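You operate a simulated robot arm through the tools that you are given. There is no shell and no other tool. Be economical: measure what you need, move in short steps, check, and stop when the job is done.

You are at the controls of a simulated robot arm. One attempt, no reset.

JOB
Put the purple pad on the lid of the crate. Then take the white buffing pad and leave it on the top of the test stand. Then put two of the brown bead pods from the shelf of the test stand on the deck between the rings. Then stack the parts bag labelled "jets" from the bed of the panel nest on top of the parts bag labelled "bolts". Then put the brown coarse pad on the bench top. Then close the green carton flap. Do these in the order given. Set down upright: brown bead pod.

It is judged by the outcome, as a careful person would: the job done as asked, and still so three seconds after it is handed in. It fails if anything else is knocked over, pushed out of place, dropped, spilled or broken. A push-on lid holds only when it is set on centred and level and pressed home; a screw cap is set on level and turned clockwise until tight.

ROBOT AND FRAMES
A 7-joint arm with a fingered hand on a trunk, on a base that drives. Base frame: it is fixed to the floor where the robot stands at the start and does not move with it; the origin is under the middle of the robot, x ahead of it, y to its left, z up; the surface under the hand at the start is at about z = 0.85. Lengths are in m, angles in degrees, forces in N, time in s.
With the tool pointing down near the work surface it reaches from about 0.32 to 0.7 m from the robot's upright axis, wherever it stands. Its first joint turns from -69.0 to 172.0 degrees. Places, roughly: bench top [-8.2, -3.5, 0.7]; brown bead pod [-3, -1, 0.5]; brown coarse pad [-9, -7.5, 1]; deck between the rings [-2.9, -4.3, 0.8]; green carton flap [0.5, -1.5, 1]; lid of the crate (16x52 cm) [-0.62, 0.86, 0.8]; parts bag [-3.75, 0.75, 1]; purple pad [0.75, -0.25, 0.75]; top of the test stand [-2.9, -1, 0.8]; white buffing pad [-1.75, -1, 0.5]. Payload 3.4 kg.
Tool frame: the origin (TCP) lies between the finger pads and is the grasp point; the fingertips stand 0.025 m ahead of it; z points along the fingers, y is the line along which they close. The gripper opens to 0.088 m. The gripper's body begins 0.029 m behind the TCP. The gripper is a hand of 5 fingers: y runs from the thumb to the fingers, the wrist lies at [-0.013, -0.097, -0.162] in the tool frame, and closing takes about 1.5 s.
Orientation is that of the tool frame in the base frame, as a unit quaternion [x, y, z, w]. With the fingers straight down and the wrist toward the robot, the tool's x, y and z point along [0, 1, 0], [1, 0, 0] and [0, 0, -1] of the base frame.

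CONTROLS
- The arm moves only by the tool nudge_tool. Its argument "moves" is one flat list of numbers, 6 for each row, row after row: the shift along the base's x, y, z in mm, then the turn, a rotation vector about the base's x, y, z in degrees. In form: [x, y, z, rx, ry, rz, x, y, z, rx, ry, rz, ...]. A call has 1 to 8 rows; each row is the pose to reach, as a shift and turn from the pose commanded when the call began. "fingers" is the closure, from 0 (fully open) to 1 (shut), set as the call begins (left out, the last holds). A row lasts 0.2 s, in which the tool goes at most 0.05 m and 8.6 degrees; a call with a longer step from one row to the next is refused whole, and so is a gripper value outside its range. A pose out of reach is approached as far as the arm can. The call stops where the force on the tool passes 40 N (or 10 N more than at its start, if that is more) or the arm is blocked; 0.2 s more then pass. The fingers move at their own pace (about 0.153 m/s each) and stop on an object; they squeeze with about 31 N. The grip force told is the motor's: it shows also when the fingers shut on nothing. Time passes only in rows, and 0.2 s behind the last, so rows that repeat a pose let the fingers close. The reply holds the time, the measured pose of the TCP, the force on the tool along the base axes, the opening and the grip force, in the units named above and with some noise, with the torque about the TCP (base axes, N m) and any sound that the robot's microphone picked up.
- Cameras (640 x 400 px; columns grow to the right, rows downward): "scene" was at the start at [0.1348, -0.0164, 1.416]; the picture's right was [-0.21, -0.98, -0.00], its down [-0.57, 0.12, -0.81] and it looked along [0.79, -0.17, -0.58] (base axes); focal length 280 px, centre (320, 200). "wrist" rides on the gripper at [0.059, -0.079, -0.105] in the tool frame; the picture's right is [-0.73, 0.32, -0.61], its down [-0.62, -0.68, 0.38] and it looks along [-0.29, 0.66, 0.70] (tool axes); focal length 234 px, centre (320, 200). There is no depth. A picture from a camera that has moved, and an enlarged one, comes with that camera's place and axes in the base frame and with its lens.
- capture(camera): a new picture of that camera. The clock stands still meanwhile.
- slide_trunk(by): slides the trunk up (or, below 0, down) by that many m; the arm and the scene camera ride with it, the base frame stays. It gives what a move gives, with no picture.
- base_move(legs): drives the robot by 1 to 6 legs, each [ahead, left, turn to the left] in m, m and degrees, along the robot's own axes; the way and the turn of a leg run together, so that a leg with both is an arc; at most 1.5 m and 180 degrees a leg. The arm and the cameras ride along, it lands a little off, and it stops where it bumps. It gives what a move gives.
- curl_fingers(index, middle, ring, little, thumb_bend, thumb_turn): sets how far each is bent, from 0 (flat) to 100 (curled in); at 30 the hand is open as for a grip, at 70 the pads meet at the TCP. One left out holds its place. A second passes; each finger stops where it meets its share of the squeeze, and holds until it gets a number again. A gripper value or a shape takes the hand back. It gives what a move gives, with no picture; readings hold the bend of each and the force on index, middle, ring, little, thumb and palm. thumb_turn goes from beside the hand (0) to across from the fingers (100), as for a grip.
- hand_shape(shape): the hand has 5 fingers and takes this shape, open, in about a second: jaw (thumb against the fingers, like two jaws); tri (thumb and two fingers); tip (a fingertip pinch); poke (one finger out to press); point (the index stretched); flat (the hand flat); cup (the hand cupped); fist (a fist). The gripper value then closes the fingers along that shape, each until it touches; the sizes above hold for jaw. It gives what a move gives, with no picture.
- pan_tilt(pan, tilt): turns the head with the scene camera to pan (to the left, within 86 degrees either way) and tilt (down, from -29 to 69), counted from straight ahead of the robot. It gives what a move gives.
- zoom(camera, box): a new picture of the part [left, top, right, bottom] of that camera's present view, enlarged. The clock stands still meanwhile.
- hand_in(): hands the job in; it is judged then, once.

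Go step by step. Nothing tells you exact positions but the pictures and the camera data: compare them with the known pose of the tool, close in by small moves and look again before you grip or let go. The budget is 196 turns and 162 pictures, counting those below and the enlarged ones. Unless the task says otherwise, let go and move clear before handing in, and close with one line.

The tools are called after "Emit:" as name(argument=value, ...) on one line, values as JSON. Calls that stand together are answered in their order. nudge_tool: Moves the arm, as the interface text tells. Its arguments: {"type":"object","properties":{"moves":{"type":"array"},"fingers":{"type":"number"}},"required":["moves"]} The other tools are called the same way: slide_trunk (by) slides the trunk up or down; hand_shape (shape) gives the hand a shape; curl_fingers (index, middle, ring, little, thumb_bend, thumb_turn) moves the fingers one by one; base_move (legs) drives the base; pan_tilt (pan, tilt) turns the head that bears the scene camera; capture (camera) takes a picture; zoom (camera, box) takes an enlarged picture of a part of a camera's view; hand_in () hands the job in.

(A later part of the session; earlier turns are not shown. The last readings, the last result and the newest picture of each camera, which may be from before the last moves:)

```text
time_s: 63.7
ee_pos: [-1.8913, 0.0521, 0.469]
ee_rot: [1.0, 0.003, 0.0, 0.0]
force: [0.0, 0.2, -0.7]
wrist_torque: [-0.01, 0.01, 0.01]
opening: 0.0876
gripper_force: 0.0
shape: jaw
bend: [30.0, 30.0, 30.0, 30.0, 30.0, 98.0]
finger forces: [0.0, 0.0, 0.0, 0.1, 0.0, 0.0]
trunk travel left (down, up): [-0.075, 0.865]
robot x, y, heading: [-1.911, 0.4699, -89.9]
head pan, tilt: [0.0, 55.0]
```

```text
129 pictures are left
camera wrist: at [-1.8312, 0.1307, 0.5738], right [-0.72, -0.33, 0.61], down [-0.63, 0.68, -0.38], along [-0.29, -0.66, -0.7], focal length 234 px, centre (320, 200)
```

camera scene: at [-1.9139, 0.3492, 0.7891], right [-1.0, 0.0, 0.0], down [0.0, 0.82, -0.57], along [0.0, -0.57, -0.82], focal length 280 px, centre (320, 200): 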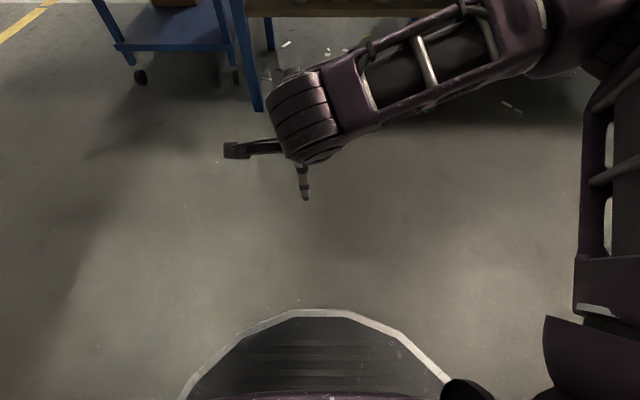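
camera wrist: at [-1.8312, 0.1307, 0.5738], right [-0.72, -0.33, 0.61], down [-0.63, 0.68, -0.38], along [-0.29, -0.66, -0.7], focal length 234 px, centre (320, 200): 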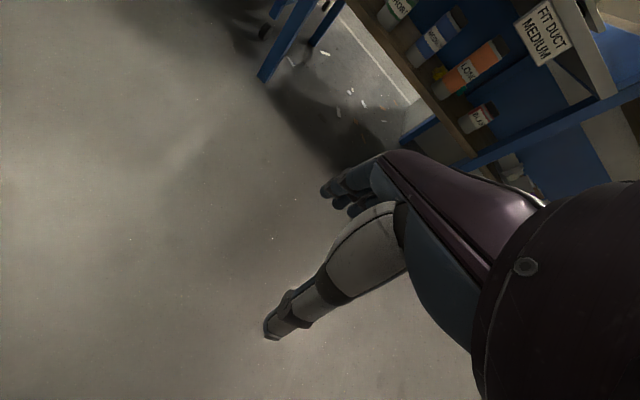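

The forearm is bulky and comes in from the right when bent. I'll rehearse a stretched, tilted arm pose here in free space to see its shape before going under the table.

Emit:
nudge_tool(moves=[-35, -30, 0, -5, 0, 0, -70, -60, 5, -10, 0, 0, -105, -90, 10, -15, 0, 0, -140, -120, 15, -20, 0, 0, -175, -150, 20, -20, -4, 0, -210, -180, 20, -20, -8, 0, -245, -210, 20, -20, -12, 0, -280, -240, 20, -20, -15, 0])

Emit:
nudge_tool(moves=[-10, -16, 0, 0, 0, 0, -20, -32, 0, 0, 0, 0, -20, -32, 0, 0, 0, 0])

Emit:
pan_tilt(pan=-20, tilt=40)

Emit:
capture(camera="scene")

Emit:
capture(camera="wrist")

```text
time_s: 65.5
ee_pos: [-2.1698, -0.19, 0.4895]
ee_rot: [0.976, 0.002, 0.13, 0.174]
force: [-0.1, 0.4, 0.1]
wrist_torque: [0.01, 0.01, -0.03]
opening: 0.0878
gripper_force: 0.0
shape: jaw
bend: [30.0, 30.0, 30.0, 30.0, 30.0, 98.0]
finger forces: [0.0, 0.0, 0.0, 0.1, 0.1, 0.0]
trunk travel left (down, up): [-0.075, 0.865]
robot x, y, heading: [-1.9154, 0.4681, -89.9]
head pan, tilt: [0.0, 55.0]
```

```text
time_s: 66.3
ee_pos: [-2.1898, -0.2205, 0.4871]
ee_rot: [0.976, 0.002, 0.129, 0.173]
force: [-0.7, -0.8, -0.1]
wrist_torque: [0.0, -0.01, 0.0]
opening: 0.0879
gripper_force: 0.1
shape: jaw
bend: [30.0, 30.0, 30.0, 30.0, 30.0, 98.0]
finger forces: [0.0, 0.1, 0.1, 0.1, 0.0, 0.1]
trunk travel left (down, up): [-0.075, 0.865]
robot x, y, heading: [-1.9115, 0.4697, -89.6]
head pan, tilt: [0.0, 55.0]
```

```text
time_s: 67.2
ee_pos: [-2.1907, -0.221, 0.4884]
ee_rot: [0.976, 0.002, 0.129, 0.174]
force: [-0.1, 0.5, 0.3]
wrist_torque: [0.04, 0.0, -0.01]
opening: 0.0878
gripper_force: 0.0
shape: jaw
bend: [30.0, 30.0, 30.0, 30.0, 30.0, 98.0]
finger forces: [0.1, 0.0, 0.0, 0.1, 0.0, 0.1]
trunk travel left (down, up): [-0.075, 0.865]
robot x, y, heading: [-1.913, 0.4698, -89.6]
head pan, tilt: [-20.0, 40.0]
```

```text
128 pictures are left
camera scene: at [-1.9429, 0.3413, 0.8096], right [-0.94, 0.34, 0.0], down [0.22, 0.61, -0.77], along [-0.26, -0.72, -0.64], focal length 280 px, centre (320, 200)
```

scene: 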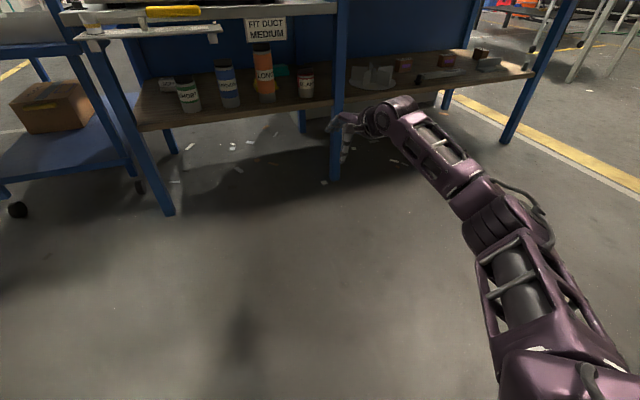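

```text
127 pictures are left
camera wrist: at [-2.1557, -0.1088, 0.5711], right [-0.87, -0.13, 0.48], down [-0.48, 0.48, -0.74], along [-0.13, -0.87, -0.48], focal length 234 px, centre (320, 200)
```

wrist: 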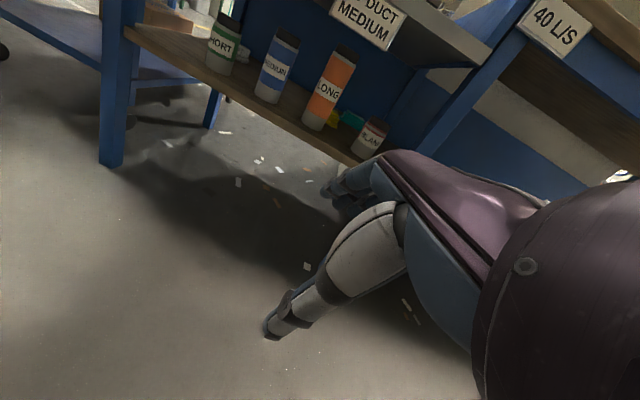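

The stretched pose is nearly straight, so I can insert the hand by driving the base with the arm fixed. I'll line up in front of the gap and measure it from there.

Emit:
base_move(legs=[[0, 0.43, 0], [0.2, 0, 0]])

Emit:
pan_tilt(pan=-20, tilt=25)

Emit:
capture(camera="scene")

Emit:
capture(camera="wrist")

```text
time_s: 71.0
ee_pos: [-1.7564, -0.4185, 0.4887]
ee_rot: [0.976, 0.005, 0.13, 0.173]
force: [0.2, -0.3, 0.5]
wrist_torque: [0.02, 0.0, 0.0]
opening: 0.0877
gripper_force: 0.1
shape: jaw
bend: [30.0, 30.0, 30.0, 30.0, 30.0, 98.0]
finger forces: [0.1, 0.1, 0.1, 0.0, 0.0, 0.1]
trunk travel left (down, up): [-0.075, 0.865]
robot x, y, heading: [-1.4863, 0.2715, -89.5]
head pan, tilt: [-20.0, 40.0]
```

```text
time_s: 71.7
ee_pos: [-1.7565, -0.4192, 0.4884]
ee_rot: [0.976, 0.005, 0.13, 0.172]
force: [0.4, 0.0, 0.5]
wrist_torque: [0.01, 0.04, 0.0]
opening: 0.0878
gripper_force: 0.0
shape: jaw
bend: [30.0, 30.0, 30.0, 30.0, 30.0, 98.0]
finger forces: [0.0, 0.0, 0.0, 0.1, 0.0, 0.0]
trunk travel left (down, up): [-0.075, 0.865]
robot x, y, heading: [-1.4873, 0.2732, -89.5]
head pan, tilt: [-20.0, 25.0]
```

```text
126 pictures are left
camera scene: at [-1.5162, 0.1385, 0.8329], right [-0.94, 0.33, 0.0], down [0.14, 0.4, -0.91], along [-0.3, -0.85, -0.42], focal length 280 px, centre (320, 200)
```

scene: 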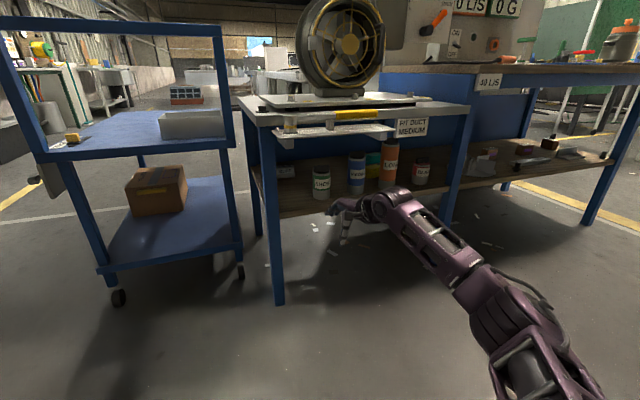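

```text
125 pictures are left
camera wrist: at [-1.7236, -0.3063, 0.5711], right [-0.87, -0.14, 0.48], down [-0.48, 0.48, -0.74], along [-0.13, -0.87, -0.48], focal length 234 px, centre (320, 200)
```

wrist: 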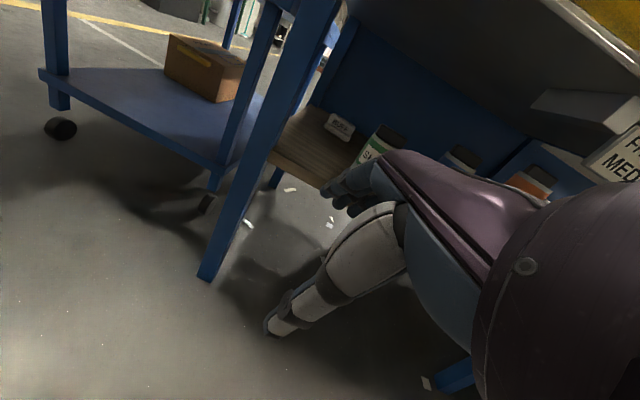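

I'll zoom in to measure the leg, the SHORT duct, the tray underside and the pad from this angle.

Emit:
zoom(camera="scene", box=[230, 90, 390, 215])

Emit:
zoom(camera="wrist", box=[240, 60, 400, 200])

```text
3.20 times, centred on (310, 152) of scene
camera zoom: at [-1.5162, 0.1385, 0.8329], right [-0.94, 0.33, 0.0], down [0.14, 0.4, -0.91], along [-0.3, -0.85, -0.42], focal length 895 px, centre (352, 352)
```

zoom: 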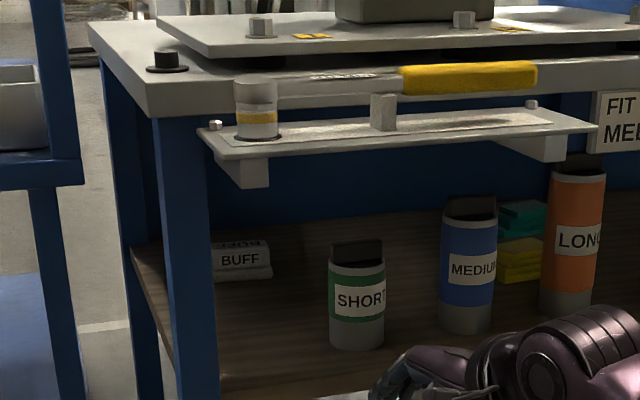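

```text
2.86 times, centred on (320, 130) of wrist
camera zoom: at [-1.7236, -0.3063, 0.5711], right [-0.87, -0.14, 0.48], down [-0.48, 0.48, -0.74], along [-0.13, -0.87, -0.48], focal length 669 px, centre (320, 400)
```

zoom: 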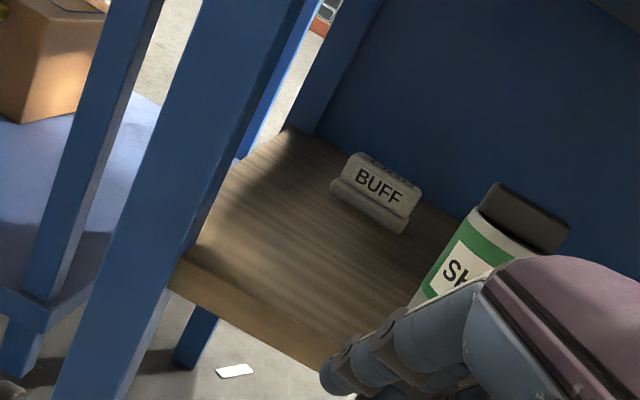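

I'll take one closer look at the hand's finger spread and the forearm.

Emit:
zoom(camera="scene", box=[310, 170, 470, 270])

```text
4.00 times, centred on (390, 220) of scene
camera zoom: at [-1.5162, 0.1385, 0.8329], right [-0.94, 0.33, 0.0], down [0.14, 0.4, -0.91], along [-0.3, -0.85, -0.42], focal length 1119 px, centre (40, 120)
```

zoom: 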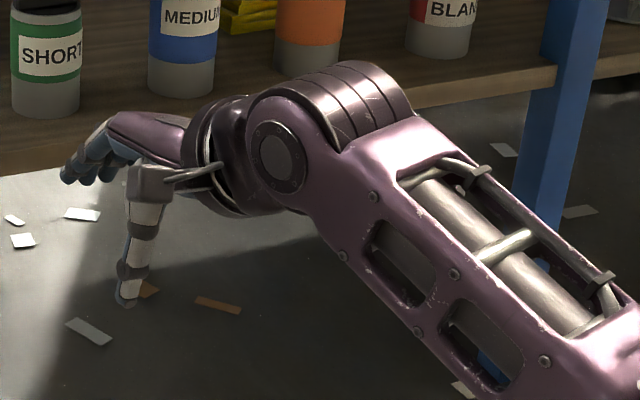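

SHORT's top is at z≈0.52. I'll check the tray underside with the wrist camera, which is nearly level with it.

Emit:
zoom(camera="wrist", box=[320, 0, 640, 200])

```text
2.00 times, centred on (480, 100) of wrist
camera zoom: at [-1.7236, -0.3063, 0.5711], right [-0.87, -0.14, 0.48], down [-0.48, 0.48, -0.74], along [-0.13, -0.87, -0.48], focal length 468 px, centre (0, 400)
```

zoom: 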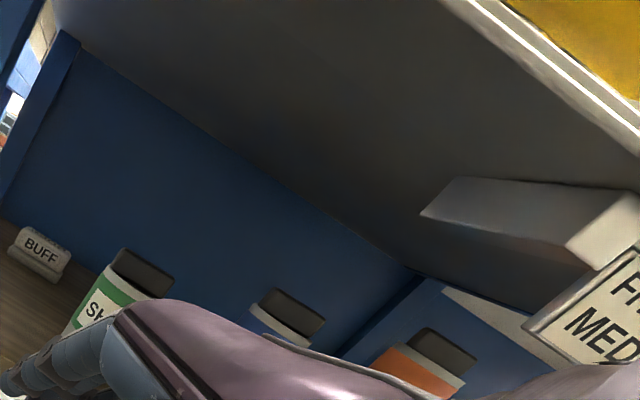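

The window over SHORT and under the tray is z 0.52 to 0.67, which is enough. I'll rehearse the final grasp pose here in free air and check reach and arm shape.

Emit:
nudge_tool(moves=[0, 16, -17, 5, 2, 0, 0, 32, -34, 10, 4, 0, 0, 32, -52, 15, 5, 0, 0, 32, -52, 15, 5, 0])

Emit:
pan_tilt(pan=-25, tilt=35)

Emit:
capture(camera="scene")

```text
time_s: 72.7
ee_pos: [-1.7584, -0.3851, 0.4369]
ee_rot: [0.995, -0.004, 0.087, 0.043]
force: [-0.4, -0.1, 0.4]
wrist_torque: [0.05, 0.03, 0.0]
opening: 0.0879
gripper_force: 0.0
shape: jaw
bend: [30.0, 30.0, 30.0, 30.0, 30.0, 98.0]
finger forces: [0.1, 0.0, 0.0, 0.1, 0.0, 0.1]
trunk travel left (down, up): [-0.075, 0.865]
robot x, y, heading: [-1.4818, 0.2788, -89.3]
head pan, tilt: [-20.0, 25.0]
```

```text
time_s: 73.5
ee_pos: [-1.7572, -0.3863, 0.4369]
ee_rot: [0.995, -0.004, 0.087, 0.043]
force: [-0.1, 0.2, 0.0]
wrist_torque: [0.02, 0.03, -0.02]
opening: 0.0878
gripper_force: 0.1
shape: jaw
bend: [30.0, 30.0, 30.0, 30.0, 30.0, 98.0]
finger forces: [0.1, 0.0, 0.0, 0.0, 0.1, 0.0]
trunk travel left (down, up): [-0.075, 0.865]
robot x, y, heading: [-1.4884, 0.2757, -89.5]
head pan, tilt: [-25.0, 35.0]
```

```text
120 pictures are left
camera scene: at [-1.522, 0.1452, 0.8173], right [-0.91, 0.41, 0.0], down [0.24, 0.52, -0.82], along [-0.34, -0.75, -0.57], focal length 280 px, centre (320, 200)
```

scene: 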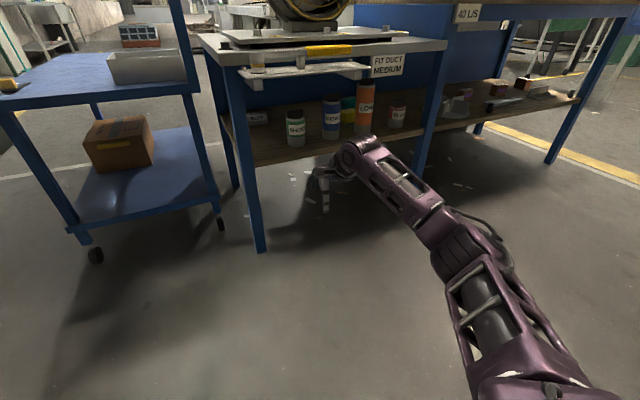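

Reach and shape are good, with the forearm almost straight. I'll set the entry pose (more tilt, higher tips) and drive partway in.

Emit:
nudge_tool(moves=[0, 7, 20, -7.5, 0, 0, 0, 14, 40, -15, 0, 0, 0, 21, 58, -22.5, 0, 0, 0, 28, 76, -30, 0, 0, 0, 28, 76, -30, 0, 0])

Emit:
base_move(legs=[[0.28, 0, 0]])

Emit:
capture(camera="scene")

Emit:
capture(camera="wrist")

```text
time_s: 74.7
ee_pos: [-1.7561, -0.3599, 0.5105]
ee_rot: [0.95, 0.019, 0.084, 0.301]
force: [0.2, 0.1, -0.7]
wrist_torque: [-0.02, 0.0, 0.02]
opening: 0.0878
gripper_force: 0.0
shape: jaw
bend: [30.0, 30.0, 30.0, 30.0, 30.0, 98.0]
finger forces: [0.1, 0.0, 0.0, 0.0, 0.1, 0.0]
trunk travel left (down, up): [-0.075, 0.865]
robot x, y, heading: [-1.4869, 0.2731, -89.1]
head pan, tilt: [-25.0, 35.0]
```

```text
time_s: 76.6
ee_pos: [-1.7555, -0.6305, 0.511]
ee_rot: [0.95, 0.018, 0.085, 0.3]
force: [0.1, 0.6, 0.2]
wrist_torque: [0.05, 0.01, 0.02]
opening: 0.0878
gripper_force: 0.0
shape: jaw
bend: [30.0, 30.0, 30.0, 30.0, 30.0, 98.0]
finger forces: [0.0, 0.1, 0.0, 0.0, 0.0, 0.0]
trunk travel left (down, up): [-0.075, 0.865]
robot x, y, heading: [-1.4855, 0.0026, -89.3]
head pan, tilt: [-25.0, 35.0]
```

```text
119 pictures are left
camera scene: at [-1.5198, -0.1263, 0.8173], right [-0.91, 0.42, 0.0], down [0.24, 0.52, -0.82], along [-0.34, -0.75, -0.57], focal length 280 px, centre (320, 200)
```

scene: 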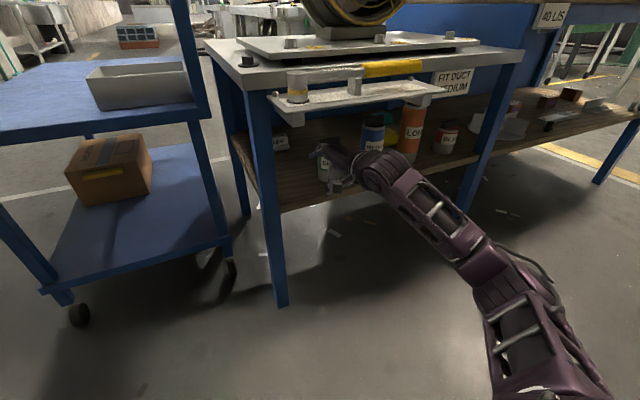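

```text
118 pictures are left
camera wrist: at [-1.7138, -0.5015, 0.5585], right [-0.82, 0.02, 0.57], down [-0.54, 0.29, -0.79], along [-0.18, -0.96, -0.23], focal length 234 px, centre (320, 200)
```

wrist: 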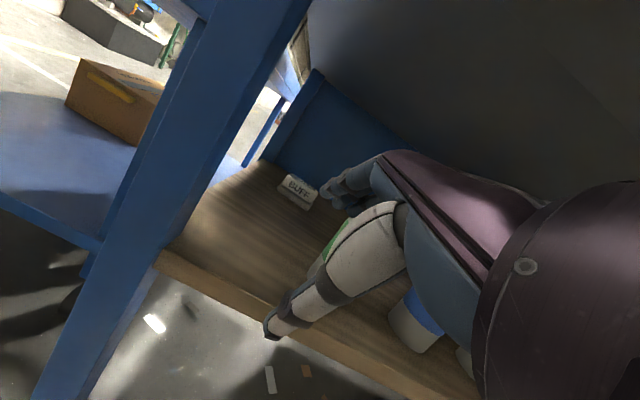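

The hand is at the opening. I'll check it up close before going further.

Emit:
zoom(camera="scene", box=[240, 70, 440, 220])

Emit:
zoom(camera="wrist", box=[160, 120, 420, 300])

```text
2.67 times, centred on (340, 145) of scene
camera zoom: at [-1.5198, -0.1263, 0.8173], right [-0.91, 0.42, 0.0], down [0.24, 0.52, -0.82], along [-0.34, -0.75, -0.57], focal length 746 px, centre (267, 347)
```

zoom: 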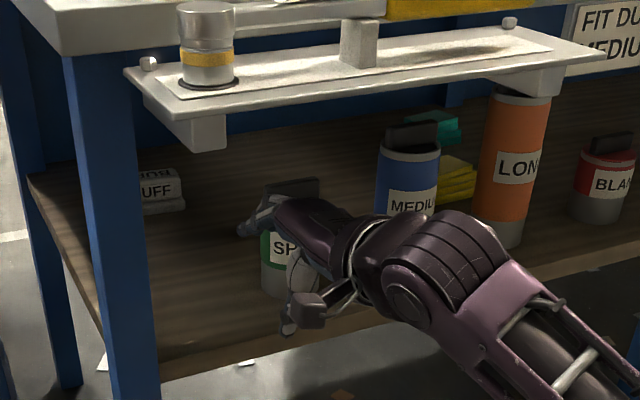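

```text
2.22 times, centred on (290, 210) of wrist
camera zoom: at [-1.7138, -0.5015, 0.5585], right [-0.82, 0.02, 0.57], down [-0.54, 0.29, -0.79], along [-0.18, -0.96, -0.23], focal length 520 px, centre (387, 178)
```

zoom: 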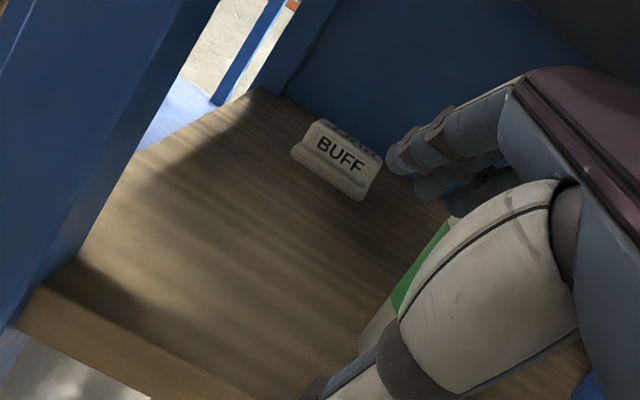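

Clearances look right: fingers about 1 cm off SHORT and the camera box about 3 cm off the leg. I'll shift 7 mm left and drive in further.

Emit:
nudge_tool(moves=[7, 0, 4, 0, 0, 0, 7, 0, 4, 0, 0, 0])

Emit:
base_move(legs=[[0.15, 0, 0]])

Emit:
zoom(camera="scene", box=[240, 50, 480, 230])

Emit:
capture(camera="wrist")

```text
time_s: 77.2
ee_pos: [-1.7496, -0.6295, 0.5152]
ee_rot: [0.95, 0.018, 0.085, 0.299]
force: [-0.5, -0.4, -0.2]
wrist_torque: [-0.01, -0.02, 0.01]
opening: 0.0878
gripper_force: 0.1
shape: jaw
bend: [30.0, 30.0, 30.0, 30.0, 30.0, 98.0]
finger forces: [0.0, 0.0, 0.0, 0.0, 0.0, 0.0]
trunk travel left (down, up): [-0.075, 0.865]
robot x, y, heading: [-1.4815, 0.0023, -89.5]
head pan, tilt: [-25.0, 35.0]
```

```text
time_s: 78.6
ee_pos: [-1.7508, -0.783, 0.514]
ee_rot: [0.95, 0.015, 0.084, 0.299]
force: [-0.6, 1.2, 0.1]
wrist_torque: [0.02, 0.01, 0.02]
opening: 0.0878
gripper_force: 0.0
shape: jaw
bend: [30.0, 30.0, 30.0, 30.0, 30.0, 98.0]
finger forces: [0.1, 0.0, 0.1, 0.1, 0.0, 0.0]
trunk travel left (down, up): [-0.075, 0.865]
robot x, y, heading: [-1.4813, -0.1519, -90.0]
head pan, tilt: [-25.0, 35.0]
```

```text
2.22 times, centred on (360, 140) of scene
camera zoom: at [-1.5195, -0.2805, 0.8173], right [-0.91, 0.42, 0.0], down [0.24, 0.52, -0.82], along [-0.34, -0.74, -0.57], focal length 621 px, centre (231, 333)
```

zoom: 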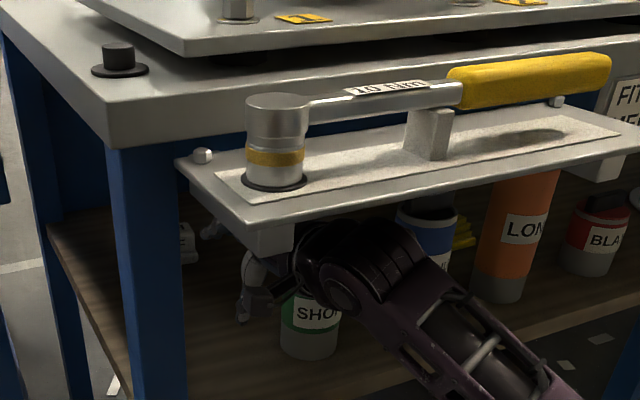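

```text
114 pictures are left
camera wrist: at [-1.7081, -0.6549, 0.5622], right [-0.82, 0.02, 0.57], down [-0.54, 0.29, -0.79], along [-0.18, -0.96, -0.23], focal length 234 px, centre (320, 200)
```

wrist: 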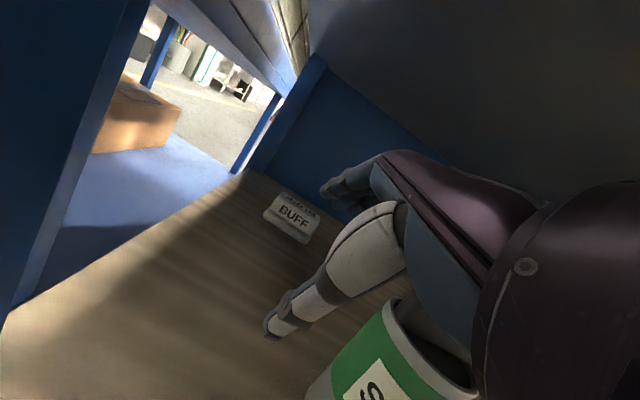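

It's passing cleanly under the tray and above SHORT. I'll continue in.

Emit:
base_move(legs=[[0.1, 0, 0]])

Emit:
zoom(camera="scene", box=[220, 40, 500, 240])

Emit:
capture(camera="wrist")

```text
time_s: 79.7
ee_pos: [-1.7494, -0.8851, 0.5148]
ee_rot: [0.95, 0.017, 0.085, 0.299]
force: [0.0, -0.2, -0.3]
wrist_torque: [0.03, -0.02, 0.01]
opening: 0.0876
gripper_force: 0.1
shape: jaw
bend: [30.0, 30.0, 30.0, 30.0, 30.0, 98.0]
finger forces: [0.1, 0.0, 0.0, 0.1, 0.0, 0.0]
trunk travel left (down, up): [-0.075, 0.865]
robot x, y, heading: [-1.4809, -0.2578, -89.9]
head pan, tilt: [-25.0, 35.0]
```

```text
2.00 times, centred on (360, 140) of scene
camera zoom: at [-1.5189, -0.3819, 0.8173], right [-0.91, 0.42, 0.0], down [0.24, 0.52, -0.82], along [-0.34, -0.74, -0.57], focal length 559 px, centre (240, 320)
```

zoom: 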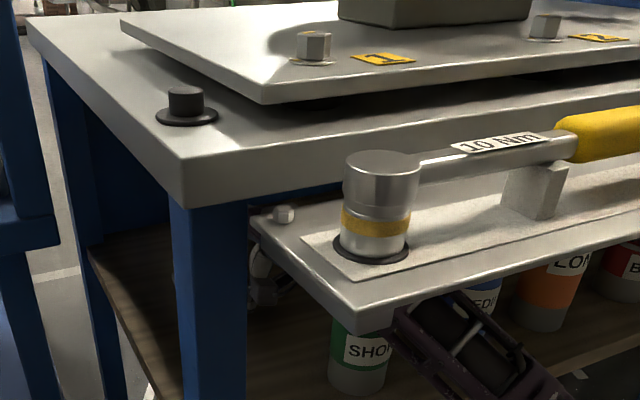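

```text
112 pictures are left
camera wrist: at [-1.7073, -0.7563, 0.5622], right [-0.82, 0.02, 0.57], down [-0.54, 0.29, -0.79], along [-0.18, -0.96, -0.23], focal length 234 px, centre (320, 200)
```

wrist: 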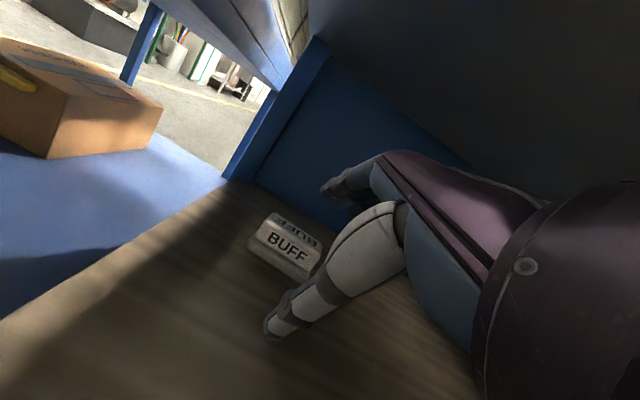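

The pad is directly ahead of the fingers. I'll drive 0.10 m more and check.

Emit:
base_move(legs=[[0.1, 0, 0]])

Emit:
capture(camera="wrist")

Emit:
capture(camera="scene")

```text
time_s: 80.9
ee_pos: [-1.7464, -0.9846, 0.5165]
ee_rot: [0.949, 0.017, 0.083, 0.303]
force: [-0.3, -0.4, 0.3]
wrist_torque: [-0.02, 0.04, 0.04]
opening: 0.0877
gripper_force: 0.0
shape: jaw
bend: [30.0, 30.0, 30.0, 30.0, 30.0, 98.0]
finger forces: [0.1, 0.1, 0.1, 0.1, 0.0, 0.1]
trunk travel left (down, up): [-0.075, 0.865]
robot x, y, heading: [-1.4819, -0.3541, -89.6]
head pan, tilt: [-25.0, 35.0]
```

```text
111 pictures are left
camera wrist: at [-1.7049, -0.8557, 0.5647], right [-0.82, 0.02, 0.57], down [-0.54, 0.29, -0.79], along [-0.18, -0.96, -0.22], focal length 234 px, centre (320, 200)
```

wrist: 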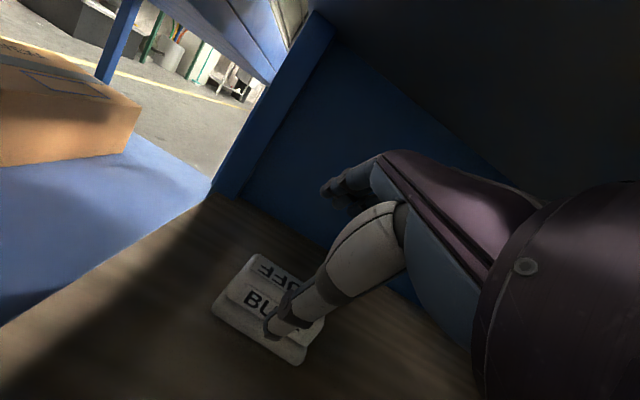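

```text
110 pictures are left
camera scene: at [-1.5168, -0.4802, 0.8178], right [-0.91, 0.42, 0.0], down [0.24, 0.52, -0.82], along [-0.34, -0.75, -0.57], focal length 280 px, centre (320, 200)
```

scene: 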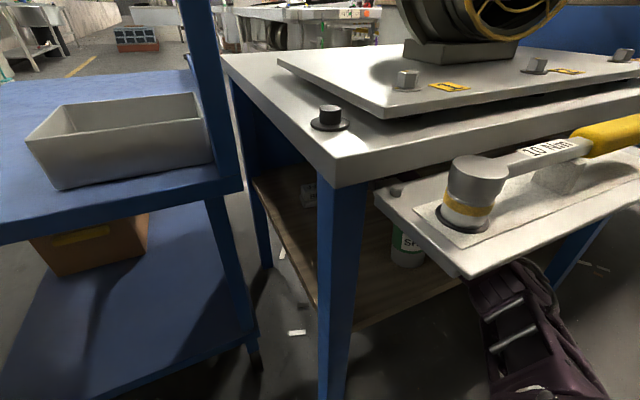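

The pad's centre is at about (-1.757, -1.032). I'll move forward over it, then rotate the hand upright while lowering, keeping the thumb in front of it.

Emit:
nudge_tool(moves=[-3, -16, -7, 7.5, 0, 0, -6, -32, -14, 15, 0, 0, -9, -46, -22, 16, 0, 0, -9, -48, -40, 20, 0, 0, -9, -48, -55, 25, 0, 0])

Emit:
capture(camera="wrist")

```text
time_s: 82.1
ee_pos: [-1.7523, -1.0328, 0.4758]
ee_rot: [0.992, 0.0, 0.083, 0.097]
force: [0.1, 0.3, -0.6]
wrist_torque: [0.0, -0.03, 0.01]
opening: 0.088
gripper_force: 0.1
shape: jaw
bend: [30.0, 30.0, 30.0, 30.0, 30.0, 98.0]
finger forces: [0.0, 0.0, 0.0, 0.0, 0.0, 0.0]
trunk travel left (down, up): [-0.075, 0.865]
robot x, y, heading: [-1.4816, -0.3529, -89.8]
head pan, tilt: [-25.0, 35.0]
```

```text
109 pictures are left
camera wrist: at [-1.7095, -0.9336, 0.5706], right [-0.82, -0.21, 0.53], down [-0.54, 0.59, -0.6], along [-0.18, -0.78, -0.6], focal length 234 px, centre (320, 200)
```

wrist: 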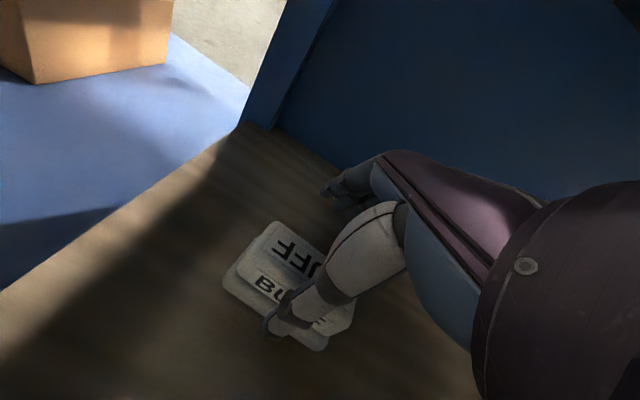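

The pad's top centre lines up with the TCP. I'll lower to the grasp height and close.

Emit:
nudge_tool(moves=[0, 0, -15, 3, 0, 0, 0, 0, -28, 5, 0, 0, 0, 0, -39, 5, 0, 0])

Emit:
capture(camera="wrist")

```text
time_s: 82.9
ee_pos: [-1.757, -1.0353, 0.4262]
ee_rot: [0.995, -0.006, 0.086, 0.049]
force: [-1.7, -4.3, 16.2]
wrist_torque: [0.74, -0.01, 0.02]
opening: 0.0878
gripper_force: 0.0
shape: jaw
bend: [30.0, 30.0, 30.0, 30.0, 29.0, 97.0]
finger forces: [0.0, 0.0, 0.1, 0.0, 16.1, 0.0]
trunk travel left (down, up): [-0.075, 0.865]
robot x, y, heading: [-1.4796, -0.354, -89.6]
head pan, tilt: [-25.0, 35.0]
```

```text
108 pictures are left
camera wrist: at [-1.715, -0.9463, 0.5313], right [-0.82, -0.26, 0.5], down [-0.54, 0.64, -0.55], along [-0.18, -0.72, -0.67], focal length 234 px, centre (320, 200)
```

wrist: 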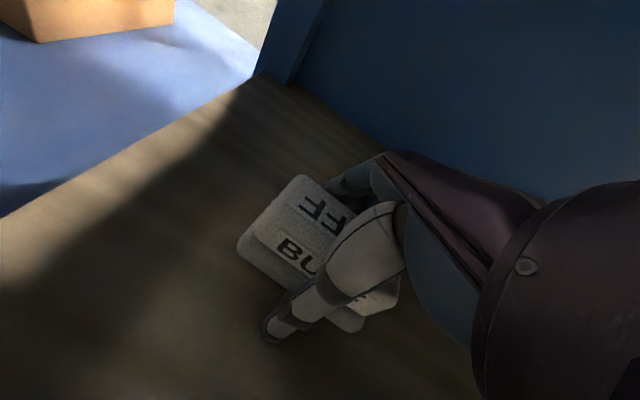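

The thumb touches the shelf lightly. I'll raise 6 mm and close.

Emit:
nudge_tool(moves=[0, 0, 6, 0, 0, 0, 0, 0, 6, 0, 0, 0, 0, 0, 6, 0, 0, 0])

Emit:
nudge_tool(moves=[0, 0, 0, 0, 0, 0, 0, 0, 0, 0, 0, 0, 0, 0, 0, 0, 0, 0, 0, 0, 0, 0, 0, 0, 0, 0, 0, 0, 0, 0, 0, 0, 0, 0, 0, 0, 0, 0, 0, 0, 0, 0, 0, 0, 0, 0, 0, 0], fingers=1)

Emit:
capture(camera="wrist")

```text
time_s: 83.7
ee_pos: [-1.7587, -1.0339, 0.4268]
ee_rot: [0.995, -0.006, 0.086, 0.043]
force: [0.4, 0.5, 0.2]
wrist_torque: [0.03, 0.0, 0.0]
opening: 0.0877
gripper_force: 0.1
shape: jaw
bend: [30.0, 30.0, 30.0, 30.0, 30.0, 97.0]
finger forces: [0.0, 0.0, 0.0, 0.0, 0.7, 0.1]
trunk travel left (down, up): [-0.075, 0.865]
robot x, y, heading: [-1.4818, -0.3541, -89.7]
head pan, tilt: [-25.0, 35.0]
```

```text
time_s: 85.5
ee_pos: [-1.7583, -1.034, 0.4281]
ee_rot: [0.995, -0.005, 0.086, 0.045]
force: [-2.9, -0.4, 7.5]
wrist_torque: [0.29, 0.09, 0.09]
opening: 0.0488
gripper_force: 31.1
shape: jaw
bend: [74.0, 60.0, 59.0, 61.0, 38.0, 97.0]
finger forces: [14.3, 10.0, 3.7, 1.7, 37.9, 0.0]
trunk travel left (down, up): [-0.075, 0.865]
robot x, y, heading: [-1.4799, -0.3546, -89.7]
head pan, tilt: [-25.0, 35.0]
```

```text
107 pictures are left
camera wrist: at [-1.7156, -0.9464, 0.5345], right [-0.82, -0.26, 0.5], down [-0.54, 0.65, -0.54], along [-0.18, -0.72, -0.67], focal length 234 px, centre (320, 200)
```

wrist: 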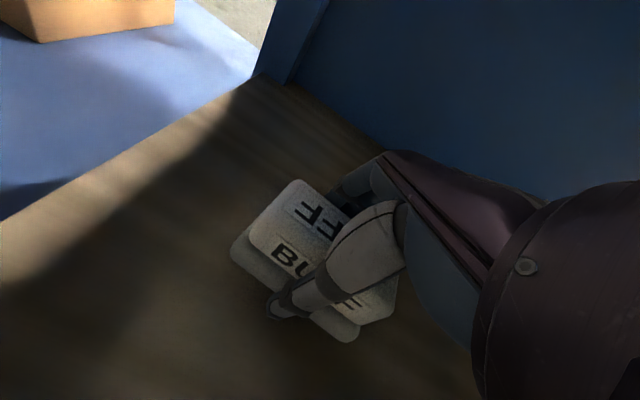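

Gripped at 31 N. I'll lift a little with the tilt going back, and check the hold.

Emit:
nudge_tool(moves=[0, 0, 12, 0, 0, 0, 3, 2, 25, -5, 0, 0, 6, 8, 40, -10, 0, 0, 9, 16, 54, -15, 0, 0, 12, 28, 66, -21, 0, 0, 12, 38, 76, -26, 0, 0, 12, 48, 84, -30, 0, 0, 12, 48, 84, -30, 0, 0])

Emit:
capture(camera="wrist")

```text
time_s: 87.3
ee_pos: [-1.7454, -0.9842, 0.5096]
ee_rot: [0.95, 0.017, 0.084, 0.301]
force: [-0.6, -0.7, -0.4]
wrist_torque: [0.0, 0.03, -0.03]
opening: 0.0485
gripper_force: 31.1
shape: jaw
bend: [74.0, 60.0, 60.0, 71.0, 39.0, 96.0]
finger forces: [15.4, 9.7, 3.5, 0.9, 30.6, 0.0]
trunk travel left (down, up): [-0.075, 0.865]
robot x, y, heading: [-1.4803, -0.3555, -89.5]
head pan, tilt: [-25.0, 35.0]
```

```text
106 pictures are left
camera wrist: at [-1.7026, -0.8555, 0.5577], right [-0.82, 0.02, 0.57], down [-0.54, 0.29, -0.79], along [-0.18, -0.96, -0.23], focal length 234 px, centre (320, 200)
```

wrist: 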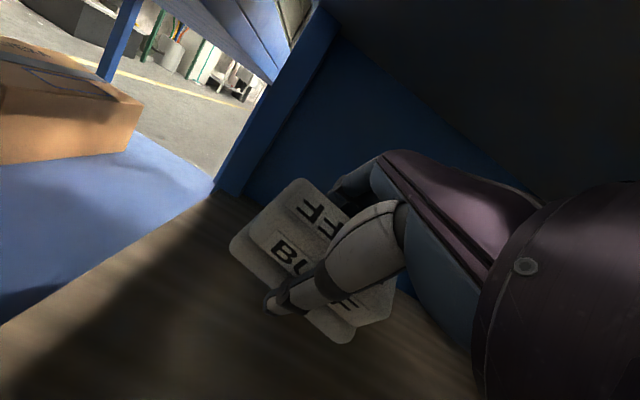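

It's held. I'll back out straight, checking midway.

Emit:
nudge_tool(moves=[3, 0, 6, 0, 0, 0, 3, 0, 6, 0, 0, 0])

Emit:
base_move(legs=[[-0.12, 0, 0]])

Emit:
capture(camera="wrist")

```text
time_s: 87.9
ee_pos: [-1.7428, -0.9846, 0.5164]
ee_rot: [0.95, 0.017, 0.085, 0.301]
force: [-0.2, 0.4, -1.3]
wrist_torque: [-0.03, -0.01, -0.01]
opening: 0.0484
gripper_force: 31.2
shape: jaw
bend: [74.0, 60.0, 60.0, 71.0, 39.0, 96.0]
finger forces: [15.5, 9.7, 3.6, 0.8, 30.6, 0.0]
trunk travel left (down, up): [-0.075, 0.865]
robot x, y, heading: [-1.4835, -0.3525, -89.9]
head pan, tilt: [-25.0, 35.0]
```

```text
time_s: 89.1
ee_pos: [-1.7424, -0.8599, 0.5159]
ee_rot: [0.95, 0.017, 0.085, 0.3]
force: [0.1, -0.6, 0.1]
wrist_torque: [-0.01, 0.01, -0.02]
opening: 0.0484
gripper_force: 31.4
shape: jaw
bend: [74.0, 60.0, 60.0, 71.0, 39.0, 96.0]
finger forces: [15.5, 9.7, 3.6, 0.8, 30.5, 0.0]
trunk travel left (down, up): [-0.075, 0.865]
robot x, y, heading: [-1.4835, -0.2306, -89.5]
head pan, tilt: [-25.0, 35.0]
```

```text
105 pictures are left
camera wrist: at [-1.7009, -0.731, 0.5633], right [-0.82, 0.02, 0.57], down [-0.54, 0.29, -0.79], along [-0.18, -0.96, -0.23], focal length 234 px, centre (320, 200)
```

wrist: 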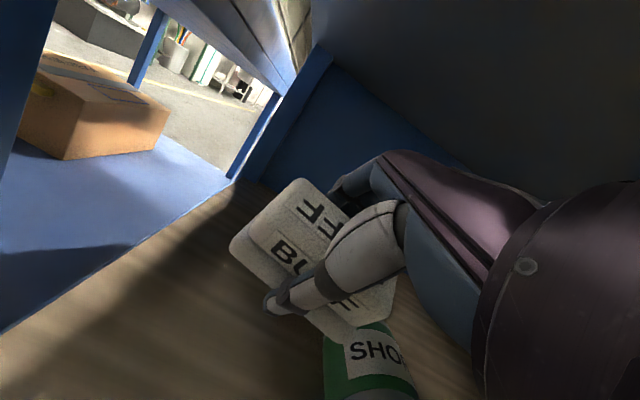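

SHORT now shows up deeper in the shelf than I measured before, so it may have been disturbed. I'll check before moving any further.

Emit:
zoom(camera="wrist", box=[240, 250, 480, 400])

Emit:
zoom(camera="scene", box=[260, 60, 560, 300])

```text
2.67 times, centred on (360, 325) of wrist
camera zoom: at [-1.7009, -0.731, 0.5633], right [-0.82, 0.02, 0.57], down [-0.54, 0.29, -0.79], along [-0.18, -0.96, -0.23], focal length 624 px, centre (213, -133)
```

zoom: 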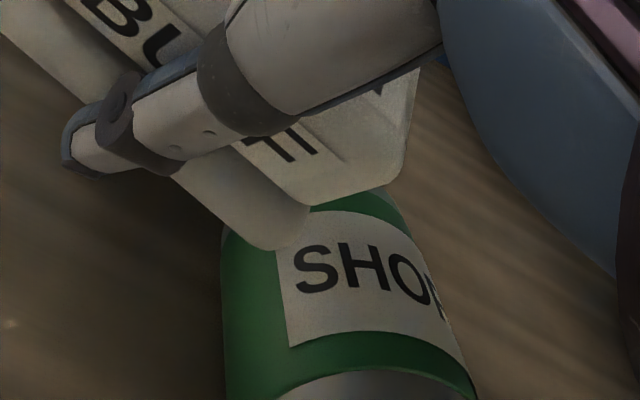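

```text
1.67 times, centred on (410, 180) of scene
camera zoom: at [-1.519, -0.3572, 0.8172], right [-0.91, 0.42, 0.0], down [0.24, 0.52, -0.82], along [-0.34, -0.74, -0.57], focal length 466 px, centre (170, 233)
```

zoom: 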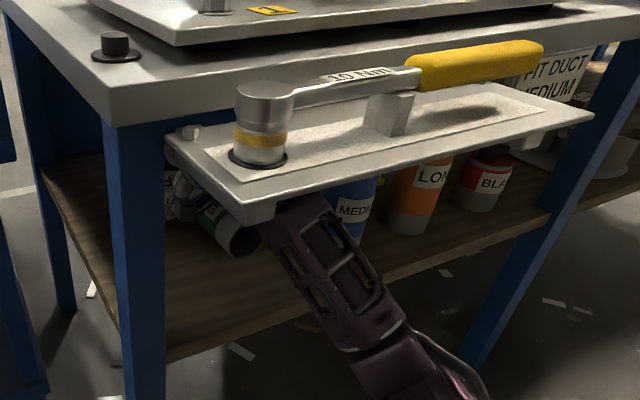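

SHORT has been tipped over and now lies on the shelf under the hand. I'll first bring the pad out clear above it, then stand SHORT back up in its place.

Emit:
nudge_tool(moves=[4, 0, 6, 0, 0, 0, 6, 0, 14, 0, 0, 0, 6, 0, 14, 0, 0, 0])

Emit:
capture(camera="wrist")

Emit:
zoom(camera="scene", box=[300, 120, 420, 220])

```text
time_s: 89.9
ee_pos: [-1.737, -0.8592, 0.5282]
ee_rot: [0.95, 0.017, 0.084, 0.301]
force: [0.5, 0.2, -0.6]
wrist_torque: [0.0, 0.01, 0.03]
opening: 0.0485
gripper_force: 31.1
shape: jaw
bend: [74.0, 60.0, 60.0, 71.0, 39.0, 96.0]
finger forces: [15.4, 9.7, 3.7, 0.8, 30.5, 0.0]
trunk travel left (down, up): [-0.075, 0.865]
robot x, y, heading: [-1.4819, -0.2289, -89.5]
head pan, tilt: [-25.0, 35.0]
```

```text
102 pictures are left
camera wrist: at [-1.6939, -0.7303, 0.5767], right [-0.82, 0.02, 0.57], down [-0.54, 0.29, -0.79], along [-0.18, -0.96, -0.23], focal length 234 px, centre (320, 200)
```

wrist: 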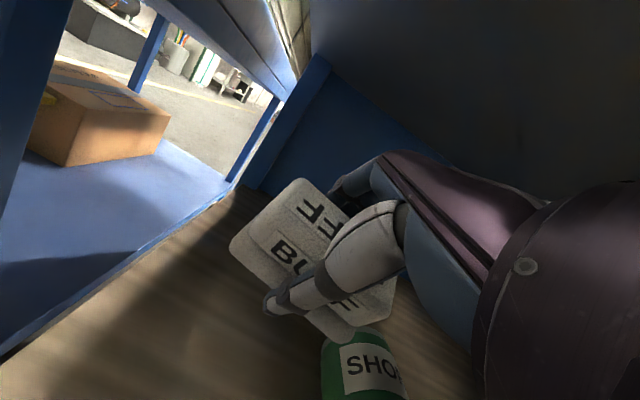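

```text
4.00 times, centred on (360, 170) of scene
camera zoom: at [-1.519, -0.3571, 0.8172], right [-0.91, 0.42, 0.0], down [0.24, 0.52, -0.82], along [-0.34, -0.74, -0.57], focal length 1119 px, centre (160, 320)
```

zoom: 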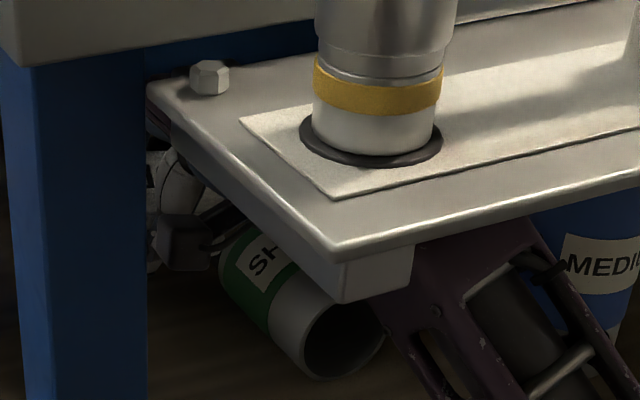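

SHORT is clearly lying on its side. I'll continue backing out with the pad above it.

Emit:
base_move(legs=[[-0.2, 0, 0]])

Emit:
capture(camera="wrist")

Emit:
capture(camera="scene")

```text
time_s: 91.5
ee_pos: [-1.7376, -0.6545, 0.5279]
ee_rot: [0.95, 0.015, 0.084, 0.301]
force: [0.0, 1.3, -0.5]
wrist_torque: [-0.01, 0.01, 0.04]
opening: 0.0483
gripper_force: 31.3
shape: jaw
bend: [74.0, 60.0, 60.0, 71.0, 39.0, 96.0]
finger forces: [15.5, 9.7, 3.5, 0.8, 30.4, 0.1]
trunk travel left (down, up): [-0.075, 0.865]
robot x, y, heading: [-1.4812, -0.0251, -89.6]
head pan, tilt: [-25.0, 35.0]
```

```text
100 pictures are left
camera wrist: at [-1.6958, -0.5253, 0.5765], right [-0.82, 0.02, 0.57], down [-0.54, 0.29, -0.79], along [-0.18, -0.96, -0.23], focal length 234 px, centre (320, 200)
```

wrist: 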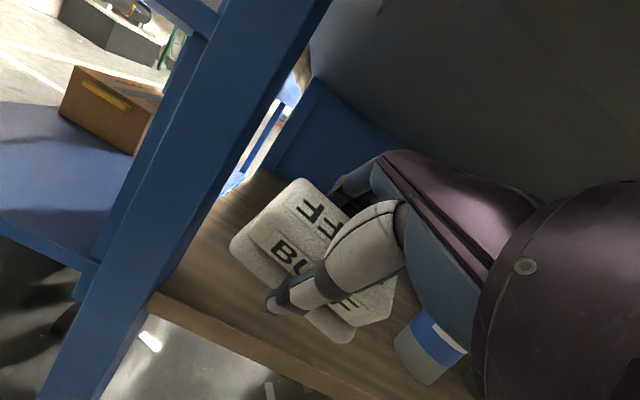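

```text
99 pictures are left
camera scene: at [-1.5203, -0.1523, 0.8172], right [-0.91, 0.42, 0.0], down [0.24, 0.52, -0.82], along [-0.34, -0.74, -0.57], focal length 280 px, centre (320, 200)
```

scene: 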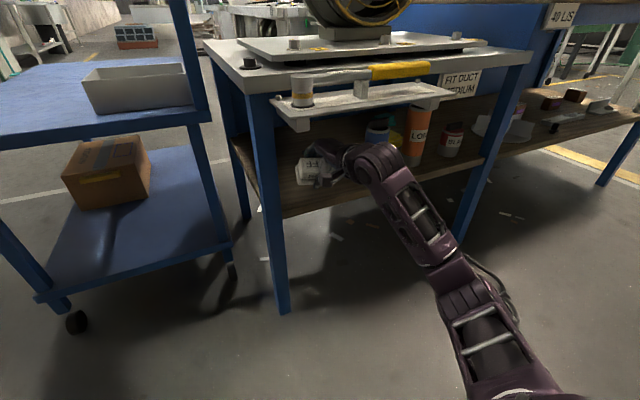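

I'm out. I'll back away and check the state of the shelf.

Emit:
base_move(legs=[[-0.35, 0, 0]])

Emit:
zoom(camera="scene", box=[220, 60, 420, 190])

```text
time_s: 93.8
ee_pos: [-1.7397, -0.3035, 0.5287]
ee_rot: [0.95, 0.016, 0.084, 0.3]
force: [-0.3, -0.6, -1.6]
wrist_torque: [-0.01, 0.01, -0.03]
opening: 0.0483
gripper_force: 31.1
shape: jaw
bend: [74.0, 60.0, 60.0, 71.0, 39.0, 96.0]
finger forces: [15.5, 9.7, 3.5, 0.8, 30.4, 0.1]
trunk travel left (down, up): [-0.075, 0.865]
robot x, y, heading: [-1.4848, 0.3248, -89.9]
head pan, tilt: [-25.0, 35.0]
```

```text
3.08 times, centred on (320, 125) of scene
camera zoom: at [-1.522, 0.1973, 0.8172], right [-0.91, 0.42, 0.0], down [0.24, 0.52, -0.82], along [-0.34, -0.74, -0.57], focal length 860 px, centre (320, 431)
```

zoom: 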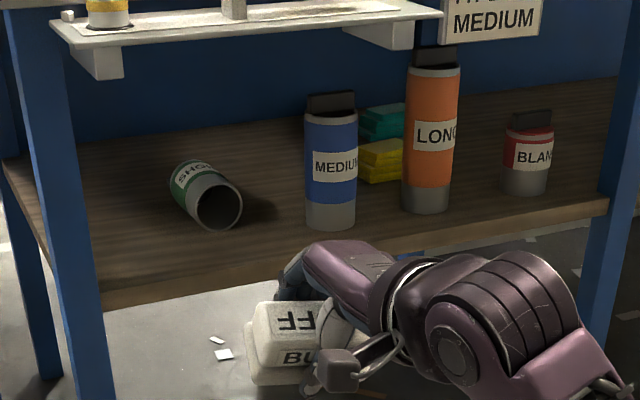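

I'll place the white pad first, then come back for SHORT. Raising the trunk and moving in front of the test stand.

Emit:
slide_trunk(by=0.4)

Emit:
slide_trunk(by=0.2)

Emit:
base_move(legs=[[0, -1.15, 0]])

Emit:
pan_tilt(pan=0, tilt=40)

Emit:
capture(camera="scene")

```text
time_s: 97.6
ee_pos: [-1.7399, -0.3041, 0.9276]
ee_rot: [0.95, 0.017, 0.085, 0.3]
force: [0.5, 0.2, -1.1]
wrist_torque: [0.01, -0.02, -0.01]
opening: 0.0486
gripper_force: 30.8
shape: jaw
bend: [74.0, 60.0, 60.0, 71.0, 39.0, 96.0]
finger forces: [15.5, 9.7, 3.6, 0.8, 30.3, 0.1]
trunk travel left (down, up): [-0.475, 0.465]
robot x, y, heading: [-1.4843, 0.3251, -89.7]
head pan, tilt: [-25.0, 35.0]
```

```text
time_s: 99.8
ee_pos: [-1.7404, -0.3038, 1.129]
ee_rot: [0.95, 0.016, 0.085, 0.3]
force: [0.5, 0.1, -0.7]
wrist_torque: [0.01, -0.01, 0.0]
opening: 0.0486
gripper_force: 31.0
shape: jaw
bend: [74.0, 60.0, 60.0, 71.0, 39.0, 96.0]
finger forces: [15.6, 9.7, 3.5, 0.9, 30.3, 0.0]
trunk travel left (down, up): [-0.675, 0.265]
robot x, y, heading: [-1.4847, 0.3236, -89.8]
head pan, tilt: [-25.0, 35.0]
```

```text
time_s: 105.6
ee_pos: [-2.8769, -0.3127, 1.1301]
ee_rot: [0.95, 0.017, 0.085, 0.3]
force: [-0.3, 0.5, -1.0]
wrist_torque: [0.0, -0.01, -0.06]
opening: 0.0482
gripper_force: 31.1
shape: jaw
bend: [74.0, 60.0, 60.0, 71.0, 39.0, 96.0]
finger forces: [15.5, 9.7, 3.6, 0.7, 30.3, 0.0]
trunk travel left (down, up): [-0.675, 0.265]
robot x, y, heading: [-2.6204, 0.3219, -89.7]
head pan, tilt: [-25.0, 35.0]
```

```text
time_s: 106.5
ee_pos: [-2.8777, -0.3123, 1.1299]
ee_rot: [0.95, 0.017, 0.084, 0.301]
force: [-0.1, -0.7, -0.7]
wrist_torque: [-0.01, 0.01, 0.0]
opening: 0.0486
gripper_force: 31.2
shape: jaw
bend: [74.0, 60.0, 60.0, 71.0, 39.0, 96.0]
finger forces: [15.5, 9.7, 3.7, 0.9, 30.3, 0.0]
trunk travel left (down, up): [-0.675, 0.265]
robot x, y, heading: [-2.6242, 0.317, -89.5]
head pan, tilt: [0.0, 40.0]
```

```text
97 pictures are left
camera scene: at [-2.623, 0.1853, 1.4097], right [-1.0, -0.01, 0.0], down [0.0, 0.64, -0.77], along [0.01, -0.77, -0.64], focal length 280 px, centre (320, 200)
```

scene: 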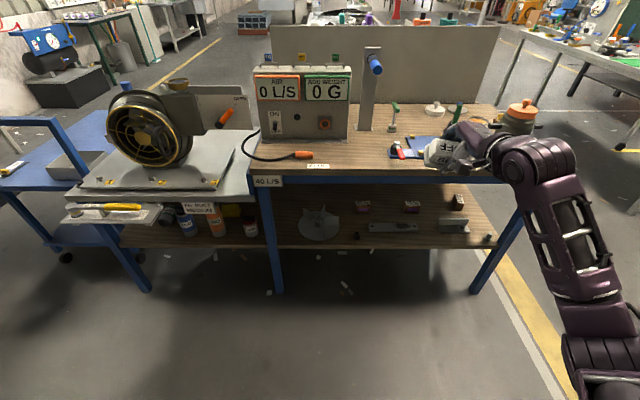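

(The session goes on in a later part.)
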